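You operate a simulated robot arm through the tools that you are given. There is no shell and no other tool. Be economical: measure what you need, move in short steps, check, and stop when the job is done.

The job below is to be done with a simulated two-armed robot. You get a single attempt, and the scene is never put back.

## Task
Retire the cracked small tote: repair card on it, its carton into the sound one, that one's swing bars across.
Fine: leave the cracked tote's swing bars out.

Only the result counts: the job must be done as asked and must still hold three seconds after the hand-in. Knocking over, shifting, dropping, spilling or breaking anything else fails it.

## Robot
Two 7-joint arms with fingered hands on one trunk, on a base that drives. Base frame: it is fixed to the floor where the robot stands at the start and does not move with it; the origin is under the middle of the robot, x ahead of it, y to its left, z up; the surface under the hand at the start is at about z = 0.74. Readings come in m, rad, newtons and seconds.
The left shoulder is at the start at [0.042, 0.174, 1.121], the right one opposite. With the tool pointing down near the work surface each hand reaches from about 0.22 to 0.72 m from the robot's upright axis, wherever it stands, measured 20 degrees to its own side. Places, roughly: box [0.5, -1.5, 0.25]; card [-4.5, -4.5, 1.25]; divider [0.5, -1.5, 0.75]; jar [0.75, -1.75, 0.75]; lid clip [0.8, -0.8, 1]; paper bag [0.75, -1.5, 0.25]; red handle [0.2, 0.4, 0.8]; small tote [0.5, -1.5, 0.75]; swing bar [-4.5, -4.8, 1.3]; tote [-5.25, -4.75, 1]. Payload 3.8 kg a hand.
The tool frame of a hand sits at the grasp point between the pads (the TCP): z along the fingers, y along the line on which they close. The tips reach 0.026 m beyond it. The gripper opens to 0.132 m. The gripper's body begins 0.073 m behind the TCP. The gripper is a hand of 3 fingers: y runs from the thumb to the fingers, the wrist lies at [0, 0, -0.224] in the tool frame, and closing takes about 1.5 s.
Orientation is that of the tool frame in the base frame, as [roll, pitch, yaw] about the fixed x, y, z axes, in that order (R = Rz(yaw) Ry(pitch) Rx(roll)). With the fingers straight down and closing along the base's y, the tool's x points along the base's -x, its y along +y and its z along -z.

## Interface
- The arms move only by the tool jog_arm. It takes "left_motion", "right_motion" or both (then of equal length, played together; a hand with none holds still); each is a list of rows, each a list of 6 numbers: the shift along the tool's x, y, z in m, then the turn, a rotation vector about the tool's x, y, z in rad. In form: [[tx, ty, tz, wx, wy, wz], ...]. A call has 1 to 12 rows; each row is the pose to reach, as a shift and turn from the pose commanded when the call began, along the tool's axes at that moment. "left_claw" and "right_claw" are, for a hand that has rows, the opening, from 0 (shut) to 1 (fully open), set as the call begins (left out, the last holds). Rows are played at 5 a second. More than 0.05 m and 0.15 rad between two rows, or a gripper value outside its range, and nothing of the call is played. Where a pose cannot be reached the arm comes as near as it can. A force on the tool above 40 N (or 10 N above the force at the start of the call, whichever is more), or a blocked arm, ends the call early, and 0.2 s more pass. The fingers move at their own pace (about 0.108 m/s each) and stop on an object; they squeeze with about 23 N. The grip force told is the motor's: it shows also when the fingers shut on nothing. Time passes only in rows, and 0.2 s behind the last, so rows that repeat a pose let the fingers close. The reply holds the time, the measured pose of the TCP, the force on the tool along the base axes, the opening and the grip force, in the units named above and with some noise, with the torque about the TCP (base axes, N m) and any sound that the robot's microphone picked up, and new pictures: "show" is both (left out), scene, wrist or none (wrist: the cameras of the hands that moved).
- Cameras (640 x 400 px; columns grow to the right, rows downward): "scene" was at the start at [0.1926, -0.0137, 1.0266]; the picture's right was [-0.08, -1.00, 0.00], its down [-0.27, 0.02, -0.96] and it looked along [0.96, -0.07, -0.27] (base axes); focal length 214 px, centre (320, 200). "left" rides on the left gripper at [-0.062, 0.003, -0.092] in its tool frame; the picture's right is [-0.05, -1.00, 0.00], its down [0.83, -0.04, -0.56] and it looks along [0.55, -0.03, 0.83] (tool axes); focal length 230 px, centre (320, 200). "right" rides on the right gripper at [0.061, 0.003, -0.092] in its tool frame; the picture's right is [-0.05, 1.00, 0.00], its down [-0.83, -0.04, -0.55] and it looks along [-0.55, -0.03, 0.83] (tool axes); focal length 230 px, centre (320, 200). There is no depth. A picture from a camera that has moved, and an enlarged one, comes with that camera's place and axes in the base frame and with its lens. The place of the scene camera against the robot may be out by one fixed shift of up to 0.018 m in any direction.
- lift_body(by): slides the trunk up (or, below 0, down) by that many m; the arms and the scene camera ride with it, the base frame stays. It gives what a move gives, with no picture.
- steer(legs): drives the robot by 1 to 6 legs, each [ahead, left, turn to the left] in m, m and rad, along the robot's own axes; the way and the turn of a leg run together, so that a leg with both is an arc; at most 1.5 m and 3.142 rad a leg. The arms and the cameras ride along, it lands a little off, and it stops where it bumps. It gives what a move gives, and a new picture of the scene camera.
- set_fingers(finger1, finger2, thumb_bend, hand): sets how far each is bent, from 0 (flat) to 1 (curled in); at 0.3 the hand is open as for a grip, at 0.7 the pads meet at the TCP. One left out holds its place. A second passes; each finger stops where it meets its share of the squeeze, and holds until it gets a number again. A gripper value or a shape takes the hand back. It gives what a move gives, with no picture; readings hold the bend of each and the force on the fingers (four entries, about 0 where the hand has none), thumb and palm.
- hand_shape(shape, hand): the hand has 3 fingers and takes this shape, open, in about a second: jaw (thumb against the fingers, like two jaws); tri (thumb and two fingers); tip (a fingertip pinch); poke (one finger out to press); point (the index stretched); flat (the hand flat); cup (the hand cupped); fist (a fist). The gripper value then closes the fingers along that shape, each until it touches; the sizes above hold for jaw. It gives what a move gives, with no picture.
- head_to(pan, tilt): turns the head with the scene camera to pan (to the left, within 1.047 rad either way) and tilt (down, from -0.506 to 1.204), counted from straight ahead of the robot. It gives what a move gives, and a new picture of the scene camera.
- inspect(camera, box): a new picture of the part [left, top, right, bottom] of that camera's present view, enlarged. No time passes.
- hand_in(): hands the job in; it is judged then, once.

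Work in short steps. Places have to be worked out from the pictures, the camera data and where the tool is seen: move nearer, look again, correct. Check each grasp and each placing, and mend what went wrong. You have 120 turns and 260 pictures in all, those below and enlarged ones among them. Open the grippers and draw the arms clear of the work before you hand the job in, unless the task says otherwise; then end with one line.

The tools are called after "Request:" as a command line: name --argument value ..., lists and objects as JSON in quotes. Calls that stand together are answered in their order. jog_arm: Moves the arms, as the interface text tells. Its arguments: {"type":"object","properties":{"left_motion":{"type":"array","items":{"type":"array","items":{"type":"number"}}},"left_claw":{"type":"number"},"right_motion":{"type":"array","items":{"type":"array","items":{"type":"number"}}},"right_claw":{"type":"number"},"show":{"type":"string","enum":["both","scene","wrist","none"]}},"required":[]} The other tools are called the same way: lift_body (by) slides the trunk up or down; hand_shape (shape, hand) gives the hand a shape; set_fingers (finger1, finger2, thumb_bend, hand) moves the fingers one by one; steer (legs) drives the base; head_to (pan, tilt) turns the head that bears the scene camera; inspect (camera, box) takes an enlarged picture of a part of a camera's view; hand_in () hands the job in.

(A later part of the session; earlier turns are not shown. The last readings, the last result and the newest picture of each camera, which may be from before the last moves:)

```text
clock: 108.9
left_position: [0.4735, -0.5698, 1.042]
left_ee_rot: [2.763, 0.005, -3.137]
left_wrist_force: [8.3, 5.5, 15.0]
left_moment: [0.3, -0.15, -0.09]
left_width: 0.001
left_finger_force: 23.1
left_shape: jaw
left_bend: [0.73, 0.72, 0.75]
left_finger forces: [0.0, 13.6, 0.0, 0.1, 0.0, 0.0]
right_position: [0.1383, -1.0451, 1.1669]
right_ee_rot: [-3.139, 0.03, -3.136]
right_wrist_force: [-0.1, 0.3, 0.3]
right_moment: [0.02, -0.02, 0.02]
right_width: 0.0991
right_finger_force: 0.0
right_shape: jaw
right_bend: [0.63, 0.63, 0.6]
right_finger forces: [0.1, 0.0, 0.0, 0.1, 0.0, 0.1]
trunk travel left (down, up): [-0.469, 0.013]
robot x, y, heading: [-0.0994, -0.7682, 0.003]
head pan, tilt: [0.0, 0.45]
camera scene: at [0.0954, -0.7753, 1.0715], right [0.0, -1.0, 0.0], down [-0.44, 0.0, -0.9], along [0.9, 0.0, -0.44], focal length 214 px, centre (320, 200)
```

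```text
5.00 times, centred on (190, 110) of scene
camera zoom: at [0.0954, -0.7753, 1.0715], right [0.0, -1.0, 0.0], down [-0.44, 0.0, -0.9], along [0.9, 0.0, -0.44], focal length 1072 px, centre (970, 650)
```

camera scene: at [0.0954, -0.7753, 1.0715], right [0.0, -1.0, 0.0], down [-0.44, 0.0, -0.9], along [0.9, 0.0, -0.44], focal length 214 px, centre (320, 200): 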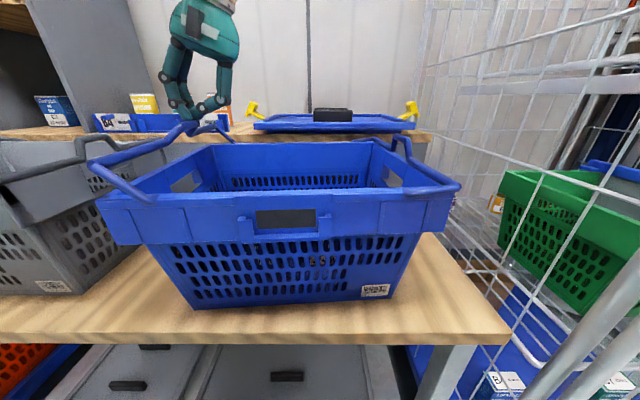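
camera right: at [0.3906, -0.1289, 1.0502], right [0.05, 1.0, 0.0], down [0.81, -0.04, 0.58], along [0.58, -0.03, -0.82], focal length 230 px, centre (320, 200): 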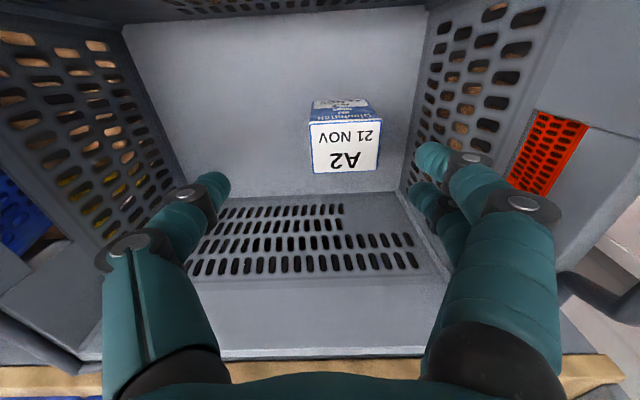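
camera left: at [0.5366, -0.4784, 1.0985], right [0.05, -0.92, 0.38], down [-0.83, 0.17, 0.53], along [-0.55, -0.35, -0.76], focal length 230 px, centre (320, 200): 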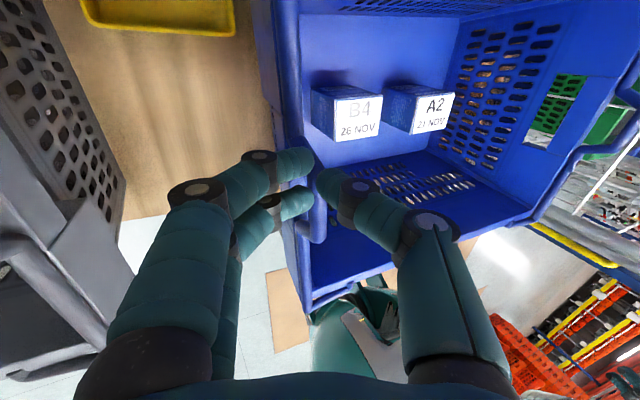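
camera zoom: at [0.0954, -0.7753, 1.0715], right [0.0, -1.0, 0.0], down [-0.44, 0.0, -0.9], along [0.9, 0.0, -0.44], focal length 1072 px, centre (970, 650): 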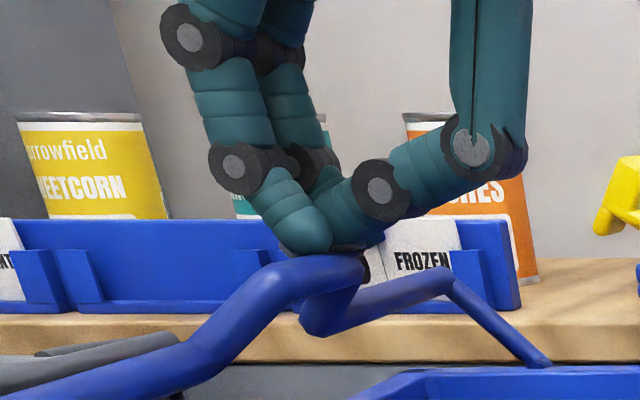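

The model is clearer from the force directions: true crossbar radius ≈0.051 and it sits ~12 mm beyond the TCP. I release, let the bar drop back, and regrip with that geometry.

Request:
jog_arm --left_motion '[[0, 0, 0, 0, 0, 0], [0, 0, 0, 0, 0, 0], [0, 0, 0, 0, 0, 0], [0, 0.005, -0.03, 0.1, 0, 0], [0, 0.013, -0.06, 0.2, 0, 0], [0, 0.03, -0.06, 0.32, 0, 0], [0, 0.05, -0.05, 0.44, 0, 0], [0, 0.06, -0.045, 0.57, 0, 0]]' --left_claw 0.5

Request:
inspect --camera "scene" --box '[60, 60, 260, 235]'

Request:
inspect --camera "left" --box '[160, 0, 480, 250]'

```text
clock: 110.7
left_position: [0.4722, -0.5287, 1.1048]
left_ee_rot: [-2.943, 0.003, -3.14]
left_wrist_force: [0.1, 0.6, -0.3]
left_moment: [0.02, -0.02, -0.01]
left_width: 0.0655
left_finger_force: 0.2
left_shape: jaw
left_bend: [0.73, 0.73, 0.7]
left_finger forces: [0.0, 0.0, 0.0, 0.1, 0.0, 0.0]
right_position: [0.1391, -1.0443, 1.167]
right_ee_rot: [-3.14, 0.027, -3.136]
right_wrist_force: [0.1, -0.5, 1.0]
right_moment: [0.0, -0.01, 0.0]
right_width: 0.099
right_finger_force: 0.0
right_shape: jaw
right_bend: [0.63, 0.63, 0.6]
right_finger forces: [0.0, 0.0, 0.1, 0.1, 0.1, 0.1]
trunk travel left (down, up): [-0.469, 0.013]
robot x, y, heading: [-0.101, -0.7682, 0.002]
head pan, tilt: [0.0, 0.45]
camera scene: at [0.0953, -0.7743, 1.0712], right [0.0, -1.0, 0.0], down [-0.44, 0.0, -0.9], along [0.9, 0.0, -0.44], focal length 214 px, centre (320, 200)
camera left: at [0.5351, -0.5073, 1.1939], right [0.05, -0.98, 0.2], down [-0.83, 0.07, 0.55], along [-0.55, -0.19, -0.81], focal length 230 px, centre (320, 200)
```

scene: 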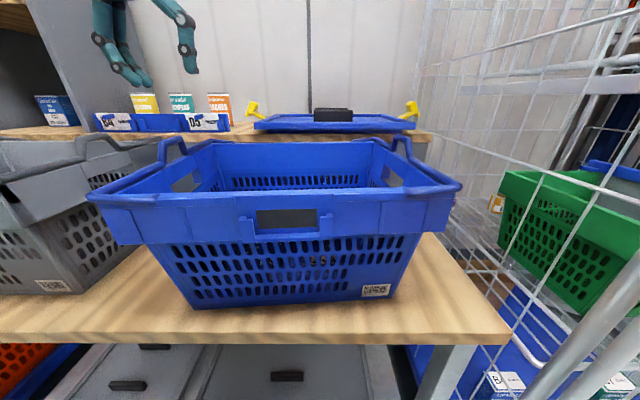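
left: 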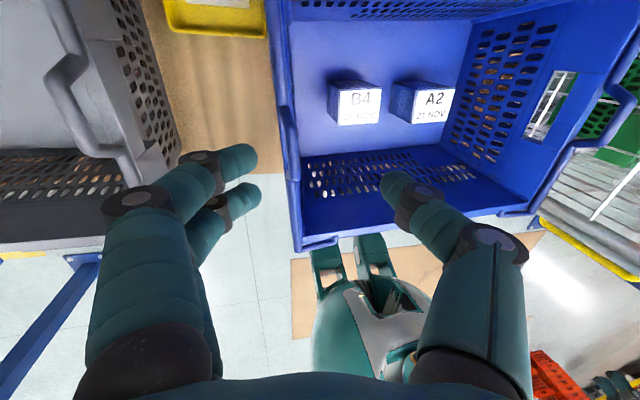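

```text
2.29 times, centred on (160, 148) of scene
camera zoom: at [0.0953, -0.7743, 1.0712], right [0.0, -1.0, 0.0], down [-0.44, 0.0, -0.9], along [0.9, 0.0, -0.44], focal length 490 px, centre (686, 320)
```

zoom: 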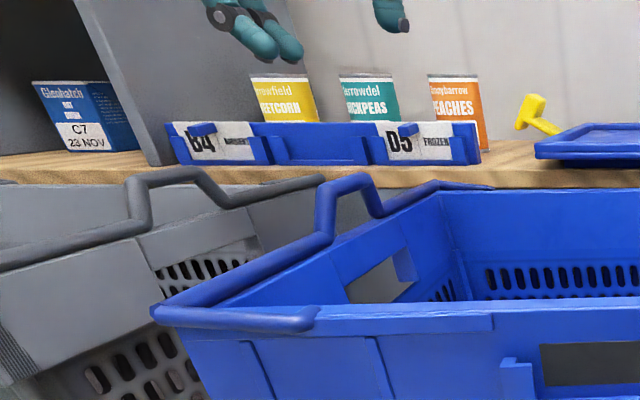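

```text
1.60 times, centred on (320, 125) of left
camera zoom: at [0.5351, -0.5073, 1.1939], right [0.05, -0.98, 0.2], down [-0.83, 0.07, 0.55], along [-0.55, -0.19, -0.81], focal length 368 px, centre (320, 320)
```

zoom: 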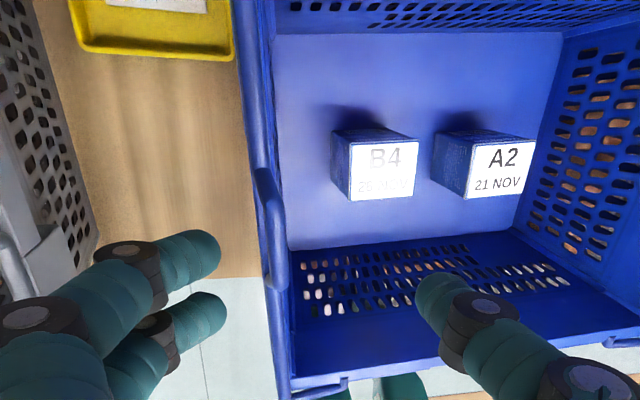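

Request:
jog_arm --left_motion '[[0.005, 0.026, 0.01, 0, 0, 0], [0.005, 0.0261, 0.05, 0, 0, 0], [0.005, 0.0261, 0.0936, 0, 0, 0]]' --left_claw 0.5 --show "none"

Request:
jog_arm --left_motion '[[0, 0, 0, 0, 0, 0], [0, 0, 0, 0, 0, 0], [0, 0, 0, 0, 0, 0], [0, 0, 0, 0, 0, 0], [0, 0, 0, 0, 0, 0]]' --left_claw 0 --show "none"

Request:
inspect --camera "scene" --box '[130, 70, 250, 170]'

```text
clock: 111.5
left_position: [0.4686, -0.5205, 1.0075]
left_ee_rot: [-2.947, 0.002, -3.138]
left_wrist_force: [-0.9, 0.0, 0.3]
left_moment: [0.0, 0.03, 0.0]
left_width: 0.0656
left_finger_force: 0.1
left_shape: jaw
left_bend: [0.73, 0.73, 0.7]
left_finger forces: [0.1, 0.0, 0.0, 0.0, 0.0, 0.0]
right_position: [0.1389, -1.0445, 1.1658]
right_ee_rot: [-3.141, 0.027, -3.136]
right_wrist_force: [0.1, -0.1, 0.3]
right_moment: [0.01, -0.04, 0.03]
right_width: 0.0994
right_finger_force: 0.0
right_shape: jaw
right_bend: [0.63, 0.63, 0.6]
right_finger forces: [0.0, 0.0, 0.1, 0.1, 0.0, 0.0]
trunk travel left (down, up): [-0.469, 0.013]
robot x, y, heading: [-0.0998, -0.7676, 0.004]
head pan, tilt: [0.0, 0.45]
```

```text
clock: 112.7
left_position: [0.4677, -0.5204, 1.0086]
left_ee_rot: [-2.948, 0.0, -3.138]
left_wrist_force: [0.0, 0.0, -0.6]
left_moment: [0.06, 0.0, -0.01]
left_width: 0.0073
left_finger_force: 22.8
left_shape: jaw
left_bend: [0.71, 0.7, 0.7]
left_finger forces: [9.4, 10.2, 0.0, 0.0, 20.0, 0.1]
right_position: [0.1384, -1.0458, 1.1672]
right_ee_rot: [-3.137, 0.025, -3.137]
right_wrist_force: [-0.3, 0.7, 0.2]
right_moment: [-0.03, 0.01, 0.0]
right_width: 0.0994
right_finger_force: 0.1
right_shape: jaw
right_bend: [0.63, 0.63, 0.6]
right_finger forces: [0.1, 0.0, 0.0, 0.0, 0.1, 0.1]
trunk travel left (down, up): [-0.469, 0.013]
robot x, y, heading: [-0.1043, -0.7681, 0.007]
head pan, tilt: [0.0, 0.45]
```

```text
4.00 times, centred on (190, 120) of scene
camera zoom: at [0.0954, -0.7748, 1.0712], right [0.0, -1.0, 0.0], down [-0.44, 0.0, -0.9], along [0.9, 0.0, -0.44], focal length 858 px, centre (840, 520)
```

zoom: 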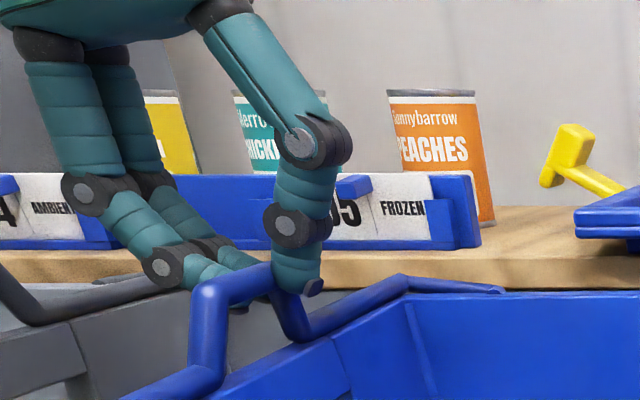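

Clean grip with near-zero force. I run the corrected arc, first half.

Request:
jog_arm --left_motion '[[0, -0.0079, -0.0076, -0.13, 0, 0], [0, -0.0172, -0.0136, -0.26, 0, 0], [0, -0.0276, -0.0177, -0.39, 0, 0], [0, -0.0387, -0.0198, -0.52, 0, 0], [0, -0.0498, -0.0197, -0.65, 0, 0]]' --show "scene"

Request:
inspect --camera "scene" --box '[60, 60, 260, 235]'

```text
clock: 113.9
left_position: [0.4684, -0.5669, 1.0346]
left_ee_rot: [2.686, 0.0, -3.138]
left_wrist_force: [0.9, 1.2, -0.9]
left_moment: [0.13, -0.05, -0.02]
left_width: 0.0065
left_finger_force: 23.1
left_shape: jaw
left_bend: [0.71, 0.7, 0.7]
left_finger forces: [8.9, 9.8, 0.0, 0.0, 20.3, 0.0]
right_position: [0.1385, -1.0452, 1.1666]
right_ee_rot: [-3.139, 0.027, -3.136]
right_wrist_force: [1.1, 0.0, 0.3]
right_moment: [0.01, 0.04, -0.01]
right_width: 0.0992
right_finger_force: 0.0
right_shape: jaw
right_bend: [0.63, 0.63, 0.6]
right_finger forces: [0.0, 0.1, 0.0, 0.0, 0.0, 0.0]
trunk travel left (down, up): [-0.469, 0.013]
robot x, y, heading: [-0.1042, -0.769, 0.011]
head pan, tilt: [0.0, 0.45]
camera scene: at [0.0959, -0.7751, 1.0711], right [0.0, -1.0, 0.0], down [-0.44, 0.0, -0.9], along [0.9, 0.0, -0.44], focal length 214 px, centre (320, 200)
```

scene: 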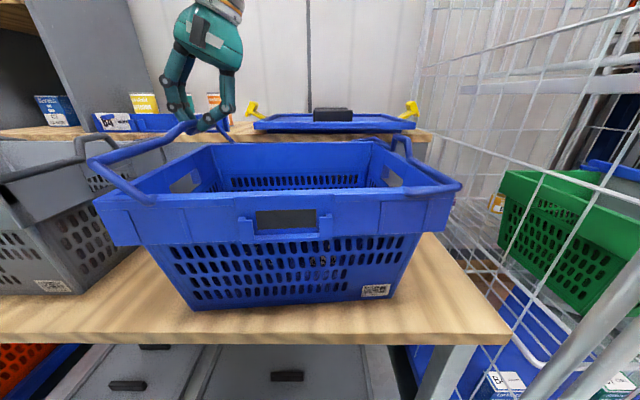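

```text
2.29 times, centred on (160, 148) of scene
camera zoom: at [0.0959, -0.7751, 1.0711], right [0.0, -1.0, 0.0], down [-0.44, 0.0, -0.9], along [0.9, 0.0, -0.44], focal length 490 px, centre (686, 320)
```

zoom: 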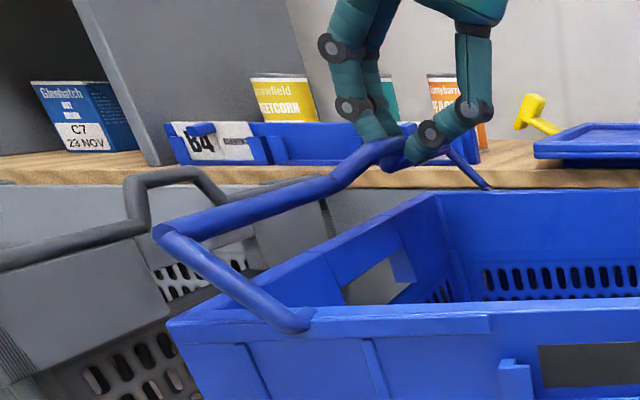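

Smooth, tote hasn't moved; the bar arm is ~45°. Refined fit gives radius 0.0635 about (−0.573,0.963). I continue four rows.

Request:
jog_arm --left_motion '[[0, -0.0079, -0.0044, -0.08, 0, 0], [0, -0.0162, -0.0077, -0.16, 0, 0], [0, -0.0249, -0.0099, -0.24, 0, 0], [0, -0.0337, -0.0109, -0.32, 0, 0]]' --show "scene"

Request:
inspect --camera "scene" --box '[60, 60, 260, 235]'

```text
clock: 114.9
left_position: [0.4696, -0.603, 1.0322]
left_ee_rot: [2.365, 0.005, -3.138]
left_wrist_force: [5.4, 3.2, 9.6]
left_moment: [0.45, -0.13, -0.14]
left_width: 0.0067
left_finger_force: 22.8
left_shape: jaw
left_bend: [0.71, 0.7, 0.7]
left_finger forces: [18.8, 12.1, 0.0, 0.1, 16.3, 0.0]
right_position: [0.1399, -1.0442, 1.1681]
right_ee_rot: [-3.138, 0.028, -3.135]
right_wrist_force: [-0.4, -0.6, 0.6]
right_moment: [-0.01, 0.01, 0.01]
right_width: 0.0991
right_finger_force: 0.0
right_shape: jaw
right_bend: [0.63, 0.63, 0.6]
right_finger forces: [0.0, 0.1, 0.1, 0.0, 0.0, 0.1]
trunk travel left (down, up): [-0.469, 0.013]
robot x, y, heading: [-0.0995, -0.7698, 0.004]
head pan, tilt: [0.0, 0.45]
camera scene: at [0.0955, -0.7753, 1.0716], right [0.0, -1.0, 0.0], down [-0.44, 0.0, -0.9], along [0.9, 0.0, -0.44], focal length 214 px, centre (320, 200)
```

scene: 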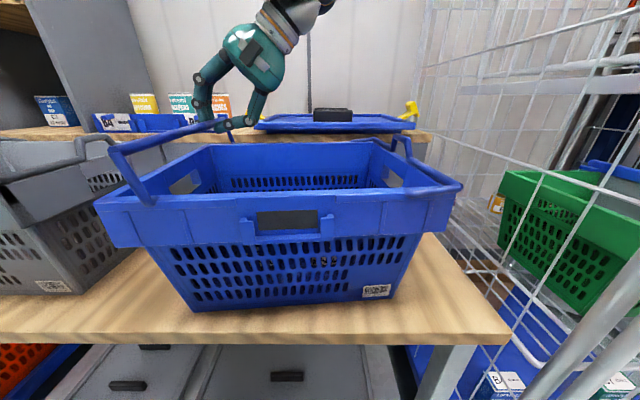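

```text
2.29 times, centred on (160, 148) of scene
camera zoom: at [0.0955, -0.7753, 1.0716], right [0.0, -1.0, 0.0], down [-0.44, 0.0, -0.9], along [0.9, 0.0, -0.44], focal length 490 px, centre (686, 320)
```

zoom: 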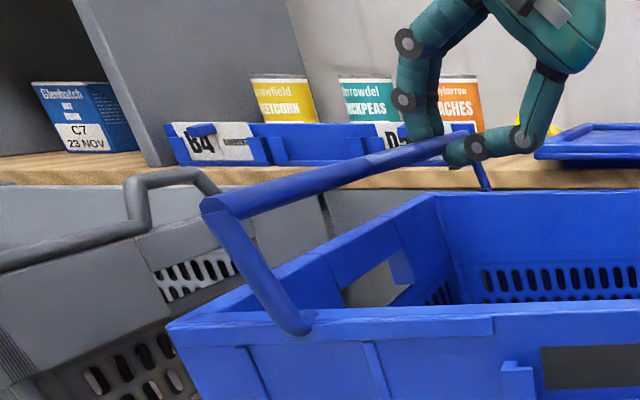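

Arm now ~68° with the tote steady. Five more rows take it past vertical.

Request:
jog_arm --left_motion '[[0, -0.0077, -0.0053, -0.08, 0, 0], [0, -0.0168, -0.0071, -0.153, 0, 0], [0, -0.0265, -0.0078, -0.223, 0, 0], [0, -0.0357, -0.0073, -0.283, 0, 0], [0, -0.0447, -0.0058, -0.303, 0, 0]]' --show "scene"

Request:
inspect --camera "scene" --box '[60, 60, 260, 235]'

```text
clock: 116.1
left_position: [0.4684, -0.6363, 0.9987]
left_ee_rot: [2.067, -0.008, -3.137]
left_wrist_force: [-0.3, 0.9, -0.3]
left_moment: [0.01, 0.01, -0.01]
left_width: 0.0034
left_finger_force: 23.0
left_shape: jaw
left_bend: [0.73, 0.72, 0.73]
left_finger forces: [0.1, 0.1, 0.0, 0.0, 0.1, 0.1]
right_position: [0.1397, -1.0438, 1.1656]
right_ee_rot: [-3.138, 0.026, -3.136]
right_wrist_force: [-0.6, -0.3, -0.1]
right_moment: [-0.03, 0.0, -0.04]
right_width: 0.099
right_finger_force: 0.0
right_shape: jaw
right_bend: [0.63, 0.63, 0.6]
right_finger forces: [0.0, 0.1, 0.0, 0.0, 0.1, 0.1]
trunk travel left (down, up): [-0.469, 0.013]
robot x, y, heading: [-0.0999, -0.7713, 0.003]
head pan, tilt: [0.0, 0.45]
camera scene: at [0.0957, -0.7739, 1.0703], right [0.0, -1.0, 0.0], down [-0.44, 0.0, -0.9], along [0.9, 0.0, -0.44], focal length 214 px, centre (320, 200)
```

scene: 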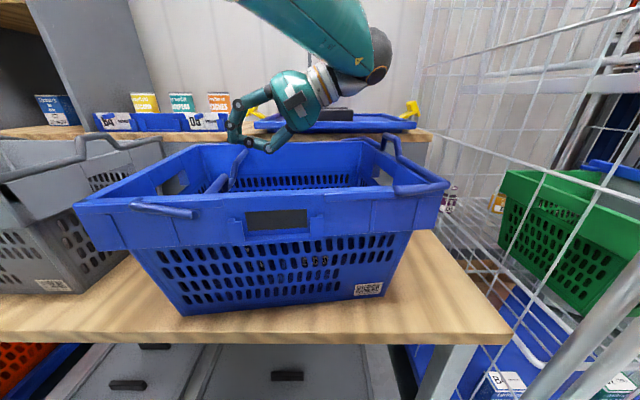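

```text
2.29 times, centred on (160, 148) of scene
camera zoom: at [0.0957, -0.7739, 1.0703], right [0.0, -1.0, 0.0], down [-0.44, 0.0, -0.9], along [0.9, 0.0, -0.44], focal length 490 px, centre (686, 320)
```

zoom: 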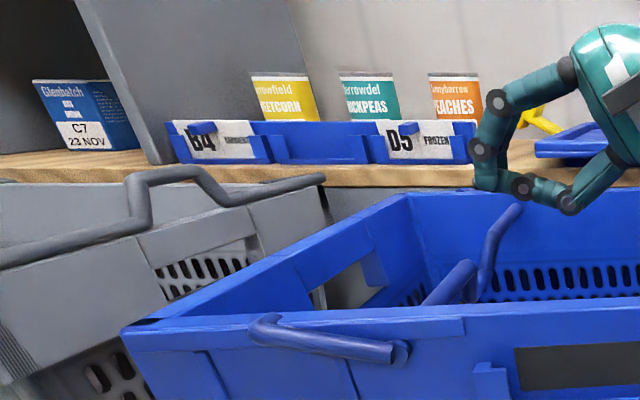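

The left bar has flipped across the opening. I withdraw the left hand upward and re-orient it, then inspect from above.

Request:
jog_arm --left_motion '[[0, 0.03, -0.02, 0.1, 0, 0], [0, 0.06, -0.04, 0.24, 0, 0], [0, 0.09, -0.055, 0.38, 0, 0], [0, 0.12, -0.065, 0.52, 0, 0], [0, 0.135, -0.07, 0.66, 0, 0], [0, 0.14, -0.07, 0.8, 0, 0], [0, 0.14, -0.07, 0.94, 0, 0], [0, 0.14, -0.07, 1.07, 0, 0]]' --left_claw 0.5

Request:
inspect --camera "left" --box '[100, 0, 500, 250]'

Request:
inspect --camera "scene" --box '[60, 110, 460, 330]'

```text
clock: 117.9
left_position: [0.4692, -0.6327, 1.1608]
left_ee_rot: [3.138, 0.004, -3.139]
left_wrist_force: [0.4, 0.2, 0.3]
left_moment: [-0.03, 0.03, 0.01]
left_width: 0.0652
left_finger_force: 0.0
left_shape: jaw
left_bend: [0.73, 0.73, 0.7]
left_finger forces: [0.1, 0.1, 0.0, 0.0, 0.0, 0.1]
right_position: [0.1395, -1.0443, 1.1669]
right_ee_rot: [-3.138, 0.026, -3.135]
right_wrist_force: [0.6, 0.6, 0.4]
right_moment: [0.03, 0.01, 0.0]
right_width: 0.0991
right_finger_force: 0.1
right_shape: jaw
right_bend: [0.63, 0.63, 0.6]
right_finger forces: [0.1, 0.1, 0.1, 0.1, 0.0, 0.0]
trunk travel left (down, up): [-0.469, 0.013]
robot x, y, heading: [-0.0991, -0.7652, 0.004]
head pan, tilt: [0.0, 0.45]
camera scene: at [0.0953, -0.7742, 1.0712], right [0.0, -1.0, 0.0], down [-0.44, 0.0, -0.9], along [0.9, 0.0, -0.44], focal length 214 px, centre (320, 200)
camera left: at [0.5315, -0.6303, 1.2524], right [0.06, -1.0, 0.0], down [-0.83, -0.05, 0.55], along [-0.55, -0.03, -0.83], focal length 230 px, centre (320, 200)
```

scene: 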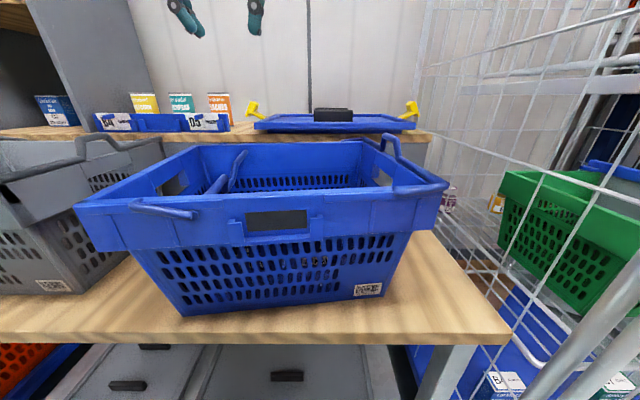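
left: 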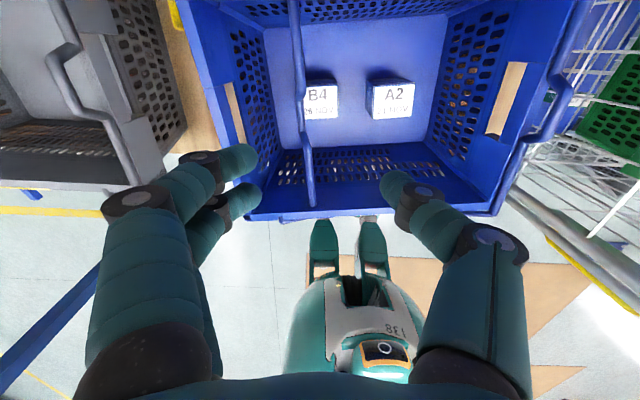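

```text
1.60 times, centred on (300, 125) of left
camera zoom: at [0.5315, -0.6303, 1.2524], right [0.06, -1.0, 0.0], down [-0.83, -0.05, 0.55], along [-0.55, -0.03, -0.83], focal length 368 px, centre (352, 320)
```

zoom: 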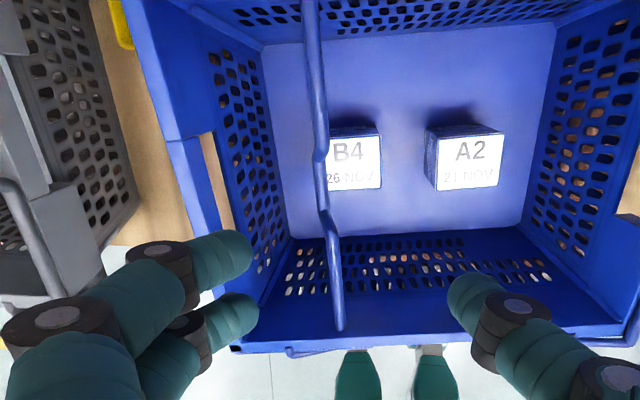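

```text
1.60 times, centred on (260, 220) of scene
camera zoom: at [0.0953, -0.7742, 1.0712], right [0.0, -1.0, 0.0], down [-0.44, 0.0, -0.9], along [0.9, 0.0, -0.44], focal length 343 px, centre (416, 168)
```

zoom: 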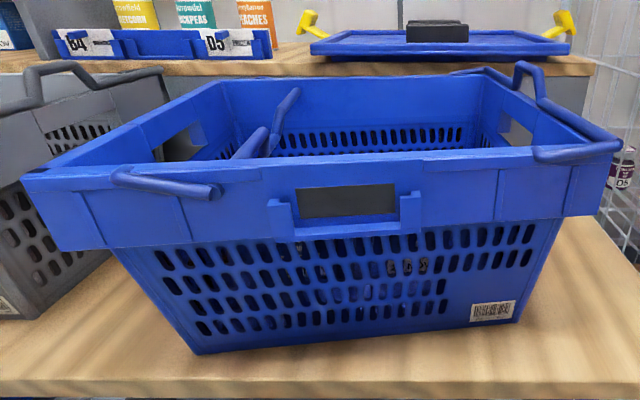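

Left bar is across. Before working the right bar with the left arm, I check clearance to the cage on the right and the yellow tray.

Request:
head_to --pan -0.75 --tilt 0.5

Request:
inspect --camera "right" --box '[0, 0, 640, 400]'

```text
clock: 119.0
left_position: [0.4696, -0.6349, 1.1605]
left_ee_rot: [3.133, 0.001, -3.136]
left_wrist_force: [-0.2, -0.8, 0.0]
left_moment: [0.01, 0.0, 0.01]
left_width: 0.0655
left_finger_force: 0.1
left_shape: jaw
left_bend: [0.73, 0.73, 0.7]
left_finger forces: [0.0, 0.0, 0.1, 0.0, 0.0, 0.1]
right_position: [0.1386, -1.0453, 1.1666]
right_ee_rot: [-3.137, 0.025, -3.136]
right_wrist_force: [0.8, -0.3, -0.4]
right_moment: [0.0, -0.02, -0.01]
right_width: 0.099
right_finger_force: 0.1
right_shape: jaw
right_bend: [0.63, 0.63, 0.6]
right_finger forces: [0.0, 0.1, 0.0, 0.0, 0.0, 0.0]
trunk travel left (down, up): [-0.469, 0.013]
robot x, y, heading: [-0.1, -0.7716, 0.008]
head pan, tilt: [-0.75, 0.499]
camera scene: at [0.0702, -0.8369, 1.0668], right [-0.68, -0.73, 0.0], down [-0.35, 0.32, -0.88], along [0.64, -0.6, -0.48], focal length 214 px, centre (320, 200)
```

scene: 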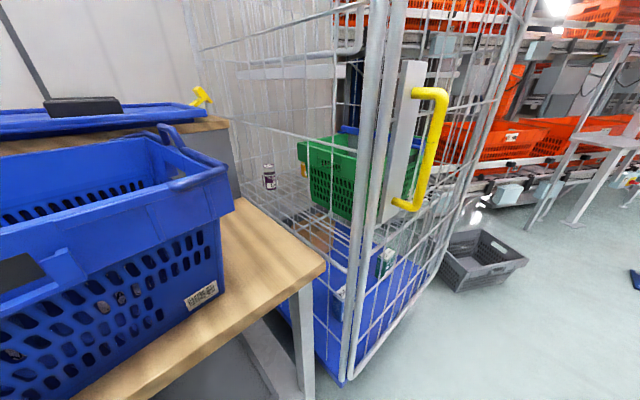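

```text
1.00 times, centred on (320, 200) of right (not enlarged: the box is as wide or as high as the picture)
camera zoom: at [0.0754, -1.0407, 1.2572], right [0.05, 1.0, 0.0], down [0.82, -0.04, 0.58], along [0.58, -0.03, -0.82], focal length 230 px, centre (320, 200)
```

zoom: 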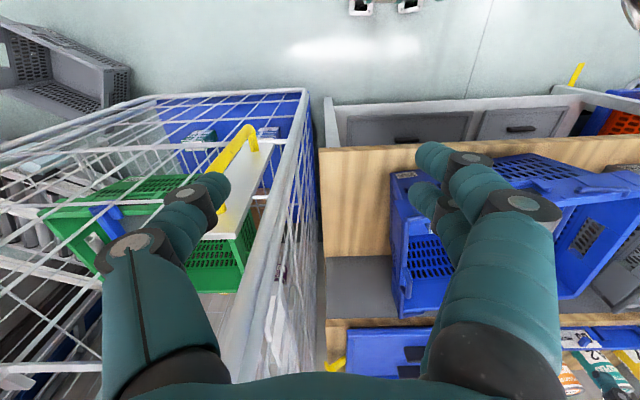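

Cage front is at x≈0.26; my right hand is at x≈0.14. I tuck it back 4 cm and drive right 0.09 so the left arm can reach the right hump.

Request:
jog_arm --right_motion '[[0.02, 0.01, 0, 0, 0, 0], [0.04, 0.02, 0, 0, 0, 0]]' --show "none"

Request:
steer --legs '[[0, -0.09, 0]]'

Request:
jog_arm --left_motion '[[0, -0.045, 0, 0, 0, 0], [0, -0.09, 0, 0, 0, 0], [-0.01, -0.13, 0, 0, 0, 0], [-0.02, -0.17, 0, 0, 0, 0]]'

Request:
head_to --pan 0.0 --tilt 0.45

Request:
inspect --camera "scene" --box '[290, 80, 450, 220]'

```text
clock: 119.6
left_position: [0.4685, -0.6333, 1.1601]
left_ee_rot: [3.136, 0.002, -3.138]
left_wrist_force: [0.4, -0.4, 0.4]
left_moment: [0.0, -0.02, -0.02]
left_width: 0.0653
left_finger_force: 0.1
left_shape: jaw
left_bend: [0.73, 0.73, 0.7]
left_finger forces: [0.1, 0.0, 0.0, 0.1, 0.1, 0.0]
right_position: [0.0959, -1.0234, 1.1643]
right_ee_rot: [-3.139, 0.028, -3.136]
right_wrist_force: [0.0, -0.1, 0.5]
right_moment: [0.01, 0.04, 0.01]
right_width: 0.0993
right_finger_force: 0.1
right_shape: jaw
right_bend: [0.63, 0.63, 0.6]
right_finger forces: [0.0, 0.0, 0.1, 0.0, 0.0, 0.0]
trunk travel left (down, up): [-0.469, 0.013]
robot x, y, heading: [-0.105, -0.7691, -0.002]
head pan, tilt: [-0.75, 0.499]
```

```text
clock: 121.0
left_position: [0.469, -0.7221, 1.1601]
left_ee_rot: [3.135, 0.001, -3.137]
left_wrist_force: [-1.0, 0.7, -0.2]
left_moment: [-0.02, -0.02, -0.01]
left_width: 0.0651
left_finger_force: 0.1
left_shape: jaw
left_bend: [0.73, 0.73, 0.7]
left_finger forces: [0.1, 0.1, 0.0, 0.0, 0.1, 0.0]
right_position: [0.0979, -1.1118, 1.164]
right_ee_rot: [-3.138, 0.026, -3.136]
right_wrist_force: [0.4, 0.8, 0.3]
right_moment: [-0.03, 0.0, 0.0]
right_width: 0.0992
right_finger_force: 0.0
right_shape: jaw
right_bend: [0.63, 0.63, 0.6]
right_finger forces: [0.1, 0.0, 0.0, 0.1, 0.1, 0.1]
trunk travel left (down, up): [-0.469, 0.013]
robot x, y, heading: [-0.1005, -0.8599, 0.003]
head pan, tilt: [-0.75, 0.499]
camera scene: at [0.0705, -0.9261, 1.0668], right [-0.68, -0.73, 0.0], down [-0.35, 0.33, -0.88], along [0.64, -0.6, -0.48], focal length 214 px, centre (320, 200)
```

scene: 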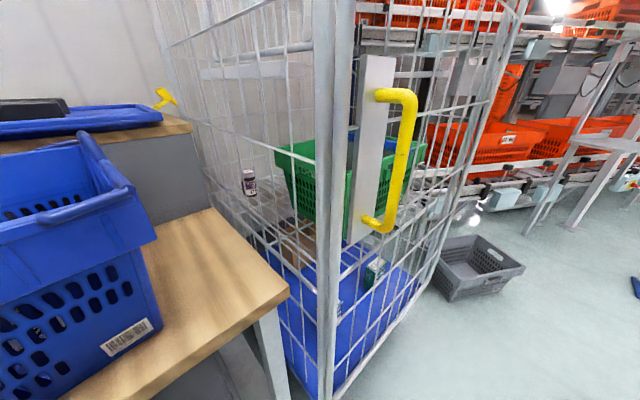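

```text
clock: 122.0
left_position: [0.4714, -0.8761, 1.1592]
left_ee_rot: [3.135, 0.002, -3.138]
left_wrist_force: [-0.3, 0.1, 0.1]
left_moment: [-0.03, 0.0, -0.03]
left_width: 0.0653
left_finger_force: 0.0
left_shape: jaw
left_bend: [0.73, 0.73, 0.7]
left_finger forces: [0.1, 0.1, 0.0, 0.0, 0.0, 0.1]
left hand out of reach, approached as far as the arm can: row 4
right_position: [0.0983, -1.112, 1.1649]
right_ee_rot: [-3.138, 0.03, -3.137]
right_wrist_force: [-0.3, 0.2, 0.7]
right_moment: [0.0, 0.0, -0.04]
right_width: 0.0994
right_finger_force: 0.1
right_shape: jaw
right_bend: [0.63, 0.63, 0.6]
right_finger forces: [0.1, 0.1, 0.0, 0.0, 0.0, 0.0]
trunk travel left (down, up): [-0.469, 0.013]
robot x, y, heading: [-0.1023, -0.8562, 0.003]
head pan, tilt: [-0.75, 0.499]
camera scene: at [0.0699, -0.9265, 1.0669], right [-0.68, -0.73, 0.0], down [-0.35, 0.33, -0.88], along [0.64, -0.6, -0.48], focal length 214 px, centre (320, 200)
camera left: at [0.5334, -0.8738, 1.2499], right [0.05, -1.0, -0.01], down [-0.83, -0.05, 0.55], along [-0.55, -0.02, -0.83], focal length 230 px, centre (320, 200)
```

scene: 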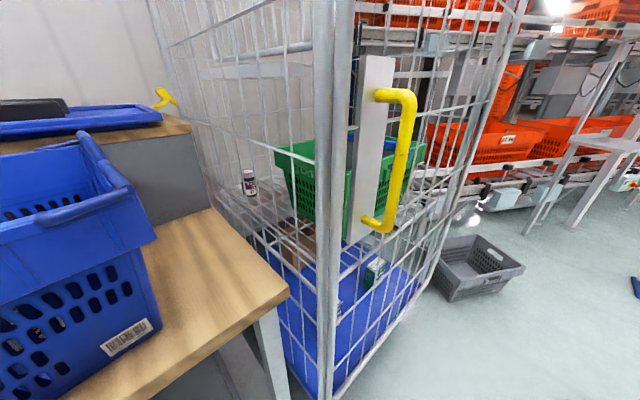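
left: 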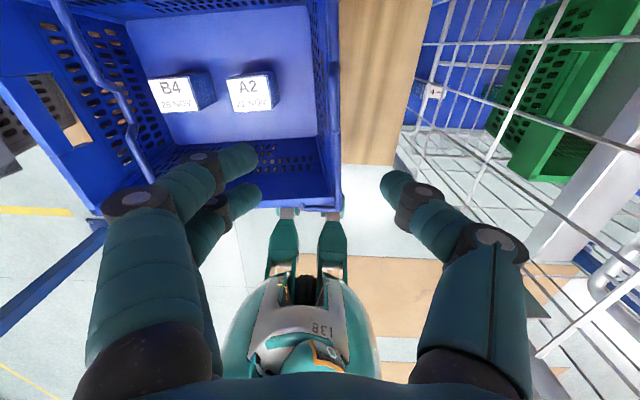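

```text
clock: 123.1
left_position: [0.4713, -0.8758, 1.157]
left_ee_rot: [3.135, 0.003, -3.139]
left_wrist_force: [-0.6, 0.0, 0.3]
left_moment: [0.02, -0.01, 0.01]
left_width: 0.0655
left_finger_force: 0.1
left_shape: jaw
left_bend: [0.73, 0.73, 0.7]
left_finger forces: [0.0, 0.0, 0.1, 0.1, 0.0, 0.1]
right_position: [0.0977, -1.1123, 1.1653]
right_ee_rot: [-3.138, 0.024, -3.136]
right_wrist_force: [-0.4, 0.4, 0.2]
right_moment: [0.02, 0.02, 0.03]
right_width: 0.0993
right_finger_force: 0.0
right_shape: jaw
right_bend: [0.63, 0.63, 0.6]
right_finger forces: [0.0, 0.0, 0.1, 0.1, 0.1, 0.0]
trunk travel left (down, up): [-0.469, 0.013]
robot x, y, heading: [-0.101, -0.8568, 0.006]
head pan, tilt: [0.0, 0.45]
camera scene: at [0.0956, -0.8639, 1.0713], right [0.0, -1.0, 0.0], down [-0.44, 0.0, -0.9], along [0.9, 0.0, -0.44], focal length 214 px, centre (320, 200)
```

scene: 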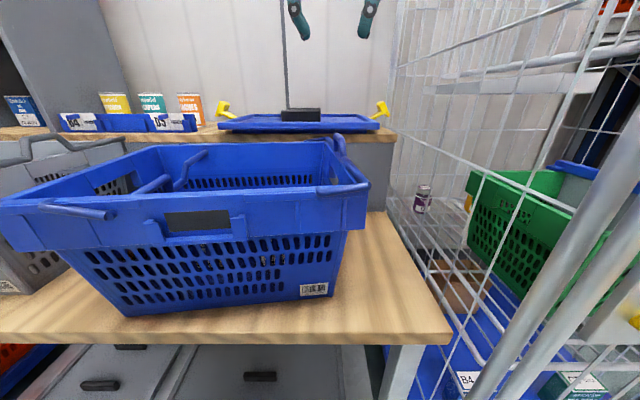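

```text
2.86 times, centred on (370, 150) of scene
camera zoom: at [0.0956, -0.8639, 1.0713], right [0.0, -1.0, 0.0], down [-0.44, 0.0, -0.9], along [0.9, 0.0, -0.44], focal length 613 px, centre (177, 343)
```

zoom: 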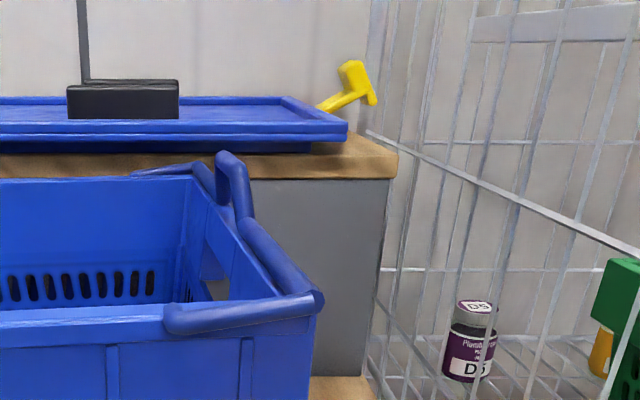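

Request:
inspect --camera "left" --box '[240, 0, 440, 220]'

```text
1.82 times, centred on (340, 110) of left
camera zoom: at [0.5344, -0.8727, 1.2494], right [0.06, -1.0, -0.01], down [-0.83, -0.05, 0.55], along [-0.55, -0.02, -0.83], focal length 418 px, centre (284, 364)
```

zoom: 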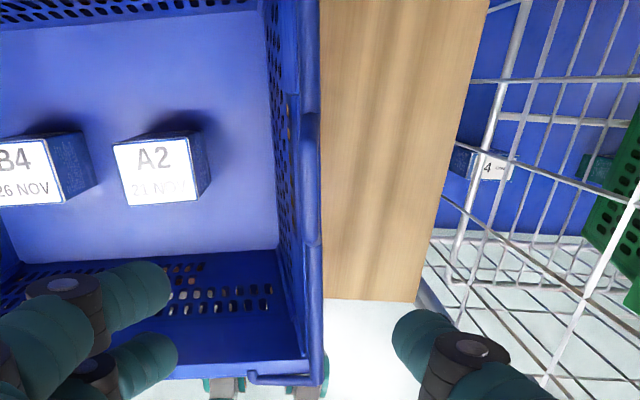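

Right crossbar is near (0.493,−0.891,1.0). I shift the base 5 cm more to the right for reach and lower the hand above it.

Request:
steer --legs '[[0, -0.05, 0]]'

Request:
jog_arm --left_motion '[[-0.01, 0.02, 0, 0, 0, 0], [-0.02, 0.035, 0.03, 0, 0, 0], [-0.022, 0.035, 0.07, 0, 0, 0], [-0.022, 0.035, 0.1, 0, 0, 0]]' --left_claw 0.5

Request:
inspect --camera "left" --box '[160, 0, 480, 200]'

Request:
inspect --camera "scene" --box '[240, 60, 400, 200]'

```text
clock: 124.3
left_position: [0.4718, -0.9266, 1.1575]
left_ee_rot: [3.135, 0.001, -3.137]
left_wrist_force: [0.1, -0.7, -0.4]
left_moment: [0.03, 0.0, -0.03]
left_width: 0.0657
left_finger_force: 0.0
left_shape: jaw
left_bend: [0.73, 0.73, 0.7]
left_finger forces: [0.0, 0.1, 0.0, 0.0, 0.0, 0.0]
right_position: [0.098, -1.1626, 1.1657]
right_ee_rot: [-3.137, 0.027, -3.135]
right_wrist_force: [0.1, 0.1, -0.2]
right_moment: [0.02, 0.01, -0.02]
right_width: 0.0994
right_finger_force: 0.0
right_shape: jaw
right_bend: [0.63, 0.63, 0.6]
right_finger forces: [0.1, 0.1, 0.0, 0.1, 0.0, 0.1]
trunk travel left (down, up): [-0.469, 0.013]
robot x, y, heading: [-0.1015, -0.9097, 0.007]
head pan, tilt: [0.0, 0.45]
camera scene: at [0.0958, -0.9146, 1.0713], right [0.0, -1.0, 0.0], down [-0.44, 0.0, -0.9], along [0.9, 0.0, -0.44], focal length 214 px, centre (320, 200)
```

scene: 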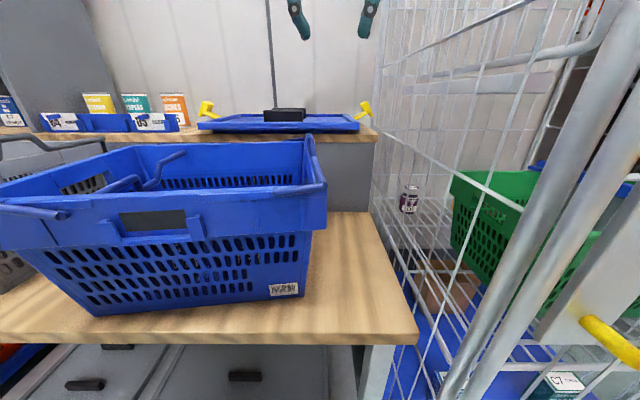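

```text
clock: 125.3
left_position: [0.5077, -0.8971, 1.0579]
left_ee_rot: [3.132, 0.0, -3.136]
left_wrist_force: [0.8, 0.8, -0.8]
left_moment: [-0.03, -0.03, -0.03]
left_width: 0.0657
left_finger_force: 0.1
left_shape: jaw
left_bend: [0.73, 0.73, 0.7]
left_finger forces: [0.0, 0.1, 0.1, 0.0, 0.1, 0.0]
left hand out of reach, approached as far as the arm can: row 3, 4
right_position: [0.0993, -1.1644, 1.1649]
right_ee_rot: [-3.14, 0.027, -3.138]
right_wrist_force: [0.0, -0.3, -0.2]
right_moment: [0.02, 0.02, 0.01]
right_width: 0.0992
right_finger_force: 0.1
right_shape: jaw
right_bend: [0.63, 0.63, 0.6]
right_finger forces: [0.1, 0.0, 0.0, 0.0, 0.0, 0.0]
trunk travel left (down, up): [-0.469, 0.013]
robot x, y, heading: [-0.0999, -0.9086, 0.001]
head pan, tilt: [0.0, 0.45]
camera scene: at [0.096, -0.9146, 1.0712], right [0.0, -1.0, 0.0], down [-0.44, 0.0, -0.9], along [0.9, 0.0, -0.44], focal length 214 px, centre (320, 200)
camera left: at [0.5698, -0.8938, 1.1501], right [0.06, -1.0, -0.01], down [-0.83, -0.05, 0.56], along [-0.56, -0.02, -0.83], focal length 230 px, centre (320, 200)
```

scene: 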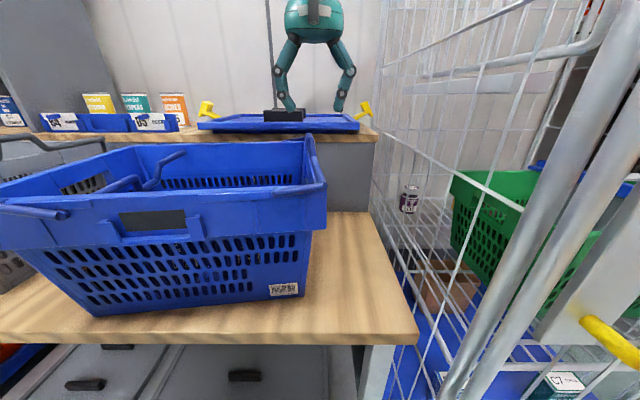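
left: 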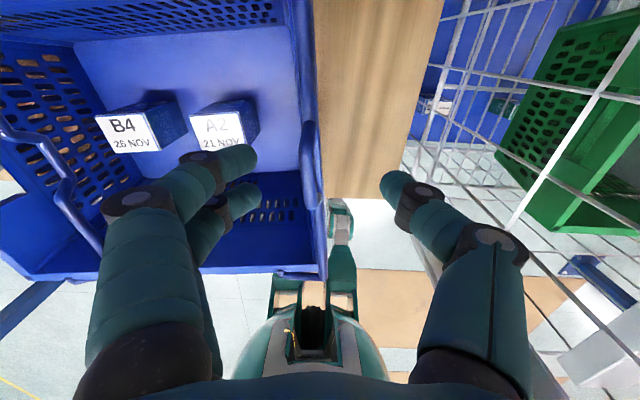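

```text
2.00 times, centred on (320, 100) of left
camera zoom: at [0.5698, -0.8938, 1.1501], right [0.06, -1.0, -0.01], down [-0.83, -0.05, 0.56], along [-0.56, -0.02, -0.83], focal length 460 px, centre (320, 400)
```

zoom: 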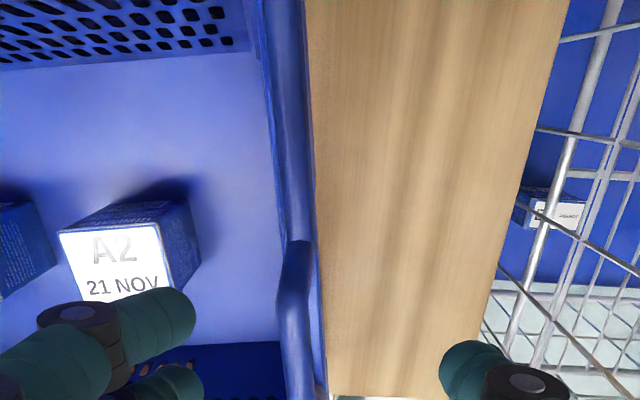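

```text
2.86 times, centred on (320, 130) of scene
camera zoom: at [0.096, -0.9146, 1.0712], right [0.0, -1.0, 0.0], down [-0.44, 0.0, -0.9], along [0.9, 0.0, -0.44], focal length 613 px, centre (320, 400)
```

zoom: 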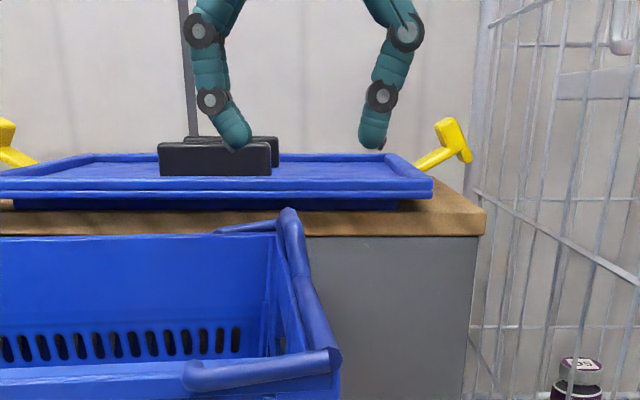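

Crossbar measured at (0.499,−0.889,~1.0). I lower onto it and close.

Request:
jog_arm --left_motion '[[0.005, 0.004, 0.01, 0, 0, 0], [0.009, 0.008, 0.025, 0, 0, 0], [0.009, 0.008, 0.05, 0, 0, 0]]' --left_claw 0.5 --show "none"

Request:
inspect --camera "scene" --box '[240, 60, 400, 200]'

Request:
inspect --camera "left" --box '[160, 50, 480, 250]'

```text
clock: 126.1
left_position: [0.5152, -0.8928, 1.0085]
left_ee_rot: [3.134, -0.002, -3.137]
left_wrist_force: [0.3, 0.3, 0.1]
left_moment: [0.0, 0.02, 0.01]
left_width: 0.0657
left_finger_force: 0.1
left_shape: jaw
left_bend: [0.73, 0.73, 0.7]
left_finger forces: [0.0, 0.1, 0.0, 0.1, 0.1, 0.1]
left hand out of reach, approached as far as the arm can: row 1, 2, 3
right_position: [0.0993, -1.1631, 1.1645]
right_ee_rot: [-3.139, 0.026, -3.136]
right_wrist_force: [0.3, 0.4, -0.1]
right_moment: [-0.03, 0.01, 0.02]
right_width: 0.0996
right_finger_force: 0.1
right_shape: jaw
right_bend: [0.63, 0.63, 0.6]
right_finger forces: [0.1, 0.1, 0.1, 0.1, 0.0, 0.1]
trunk travel left (down, up): [-0.469, 0.013]
robot x, y, heading: [-0.0981, -0.9078, 0.001]
head pan, tilt: [0.0, 0.45]
```

```text
2.86 times, centred on (320, 130) of scene
camera zoom: at [0.0961, -0.9146, 1.0711], right [0.0, -1.0, 0.0], down [-0.44, 0.0, -0.9], along [0.9, 0.0, -0.44], focal length 613 px, centre (320, 400)
```

zoom: 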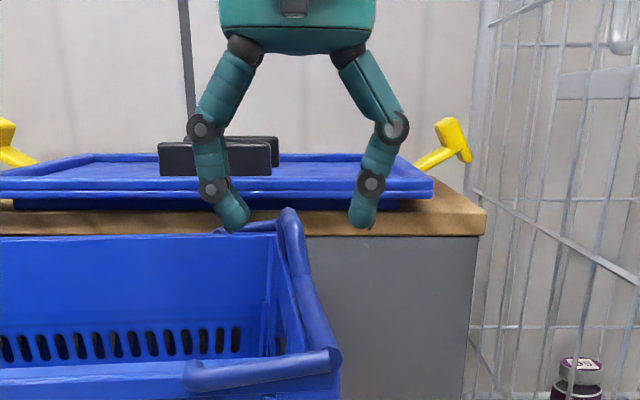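

```text
2.00 times, centred on (320, 150) of left
camera zoom: at [0.5772, -0.8892, 1.1006], right [0.06, -1.0, -0.01], down [-0.83, -0.05, 0.56], along [-0.56, -0.02, -0.83], focal length 460 px, centre (320, 300)
```

zoom: 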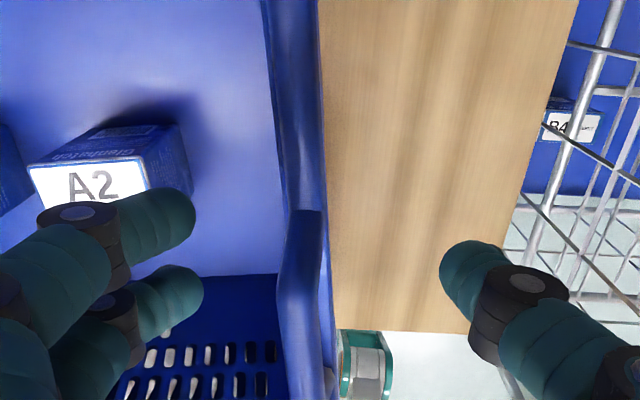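

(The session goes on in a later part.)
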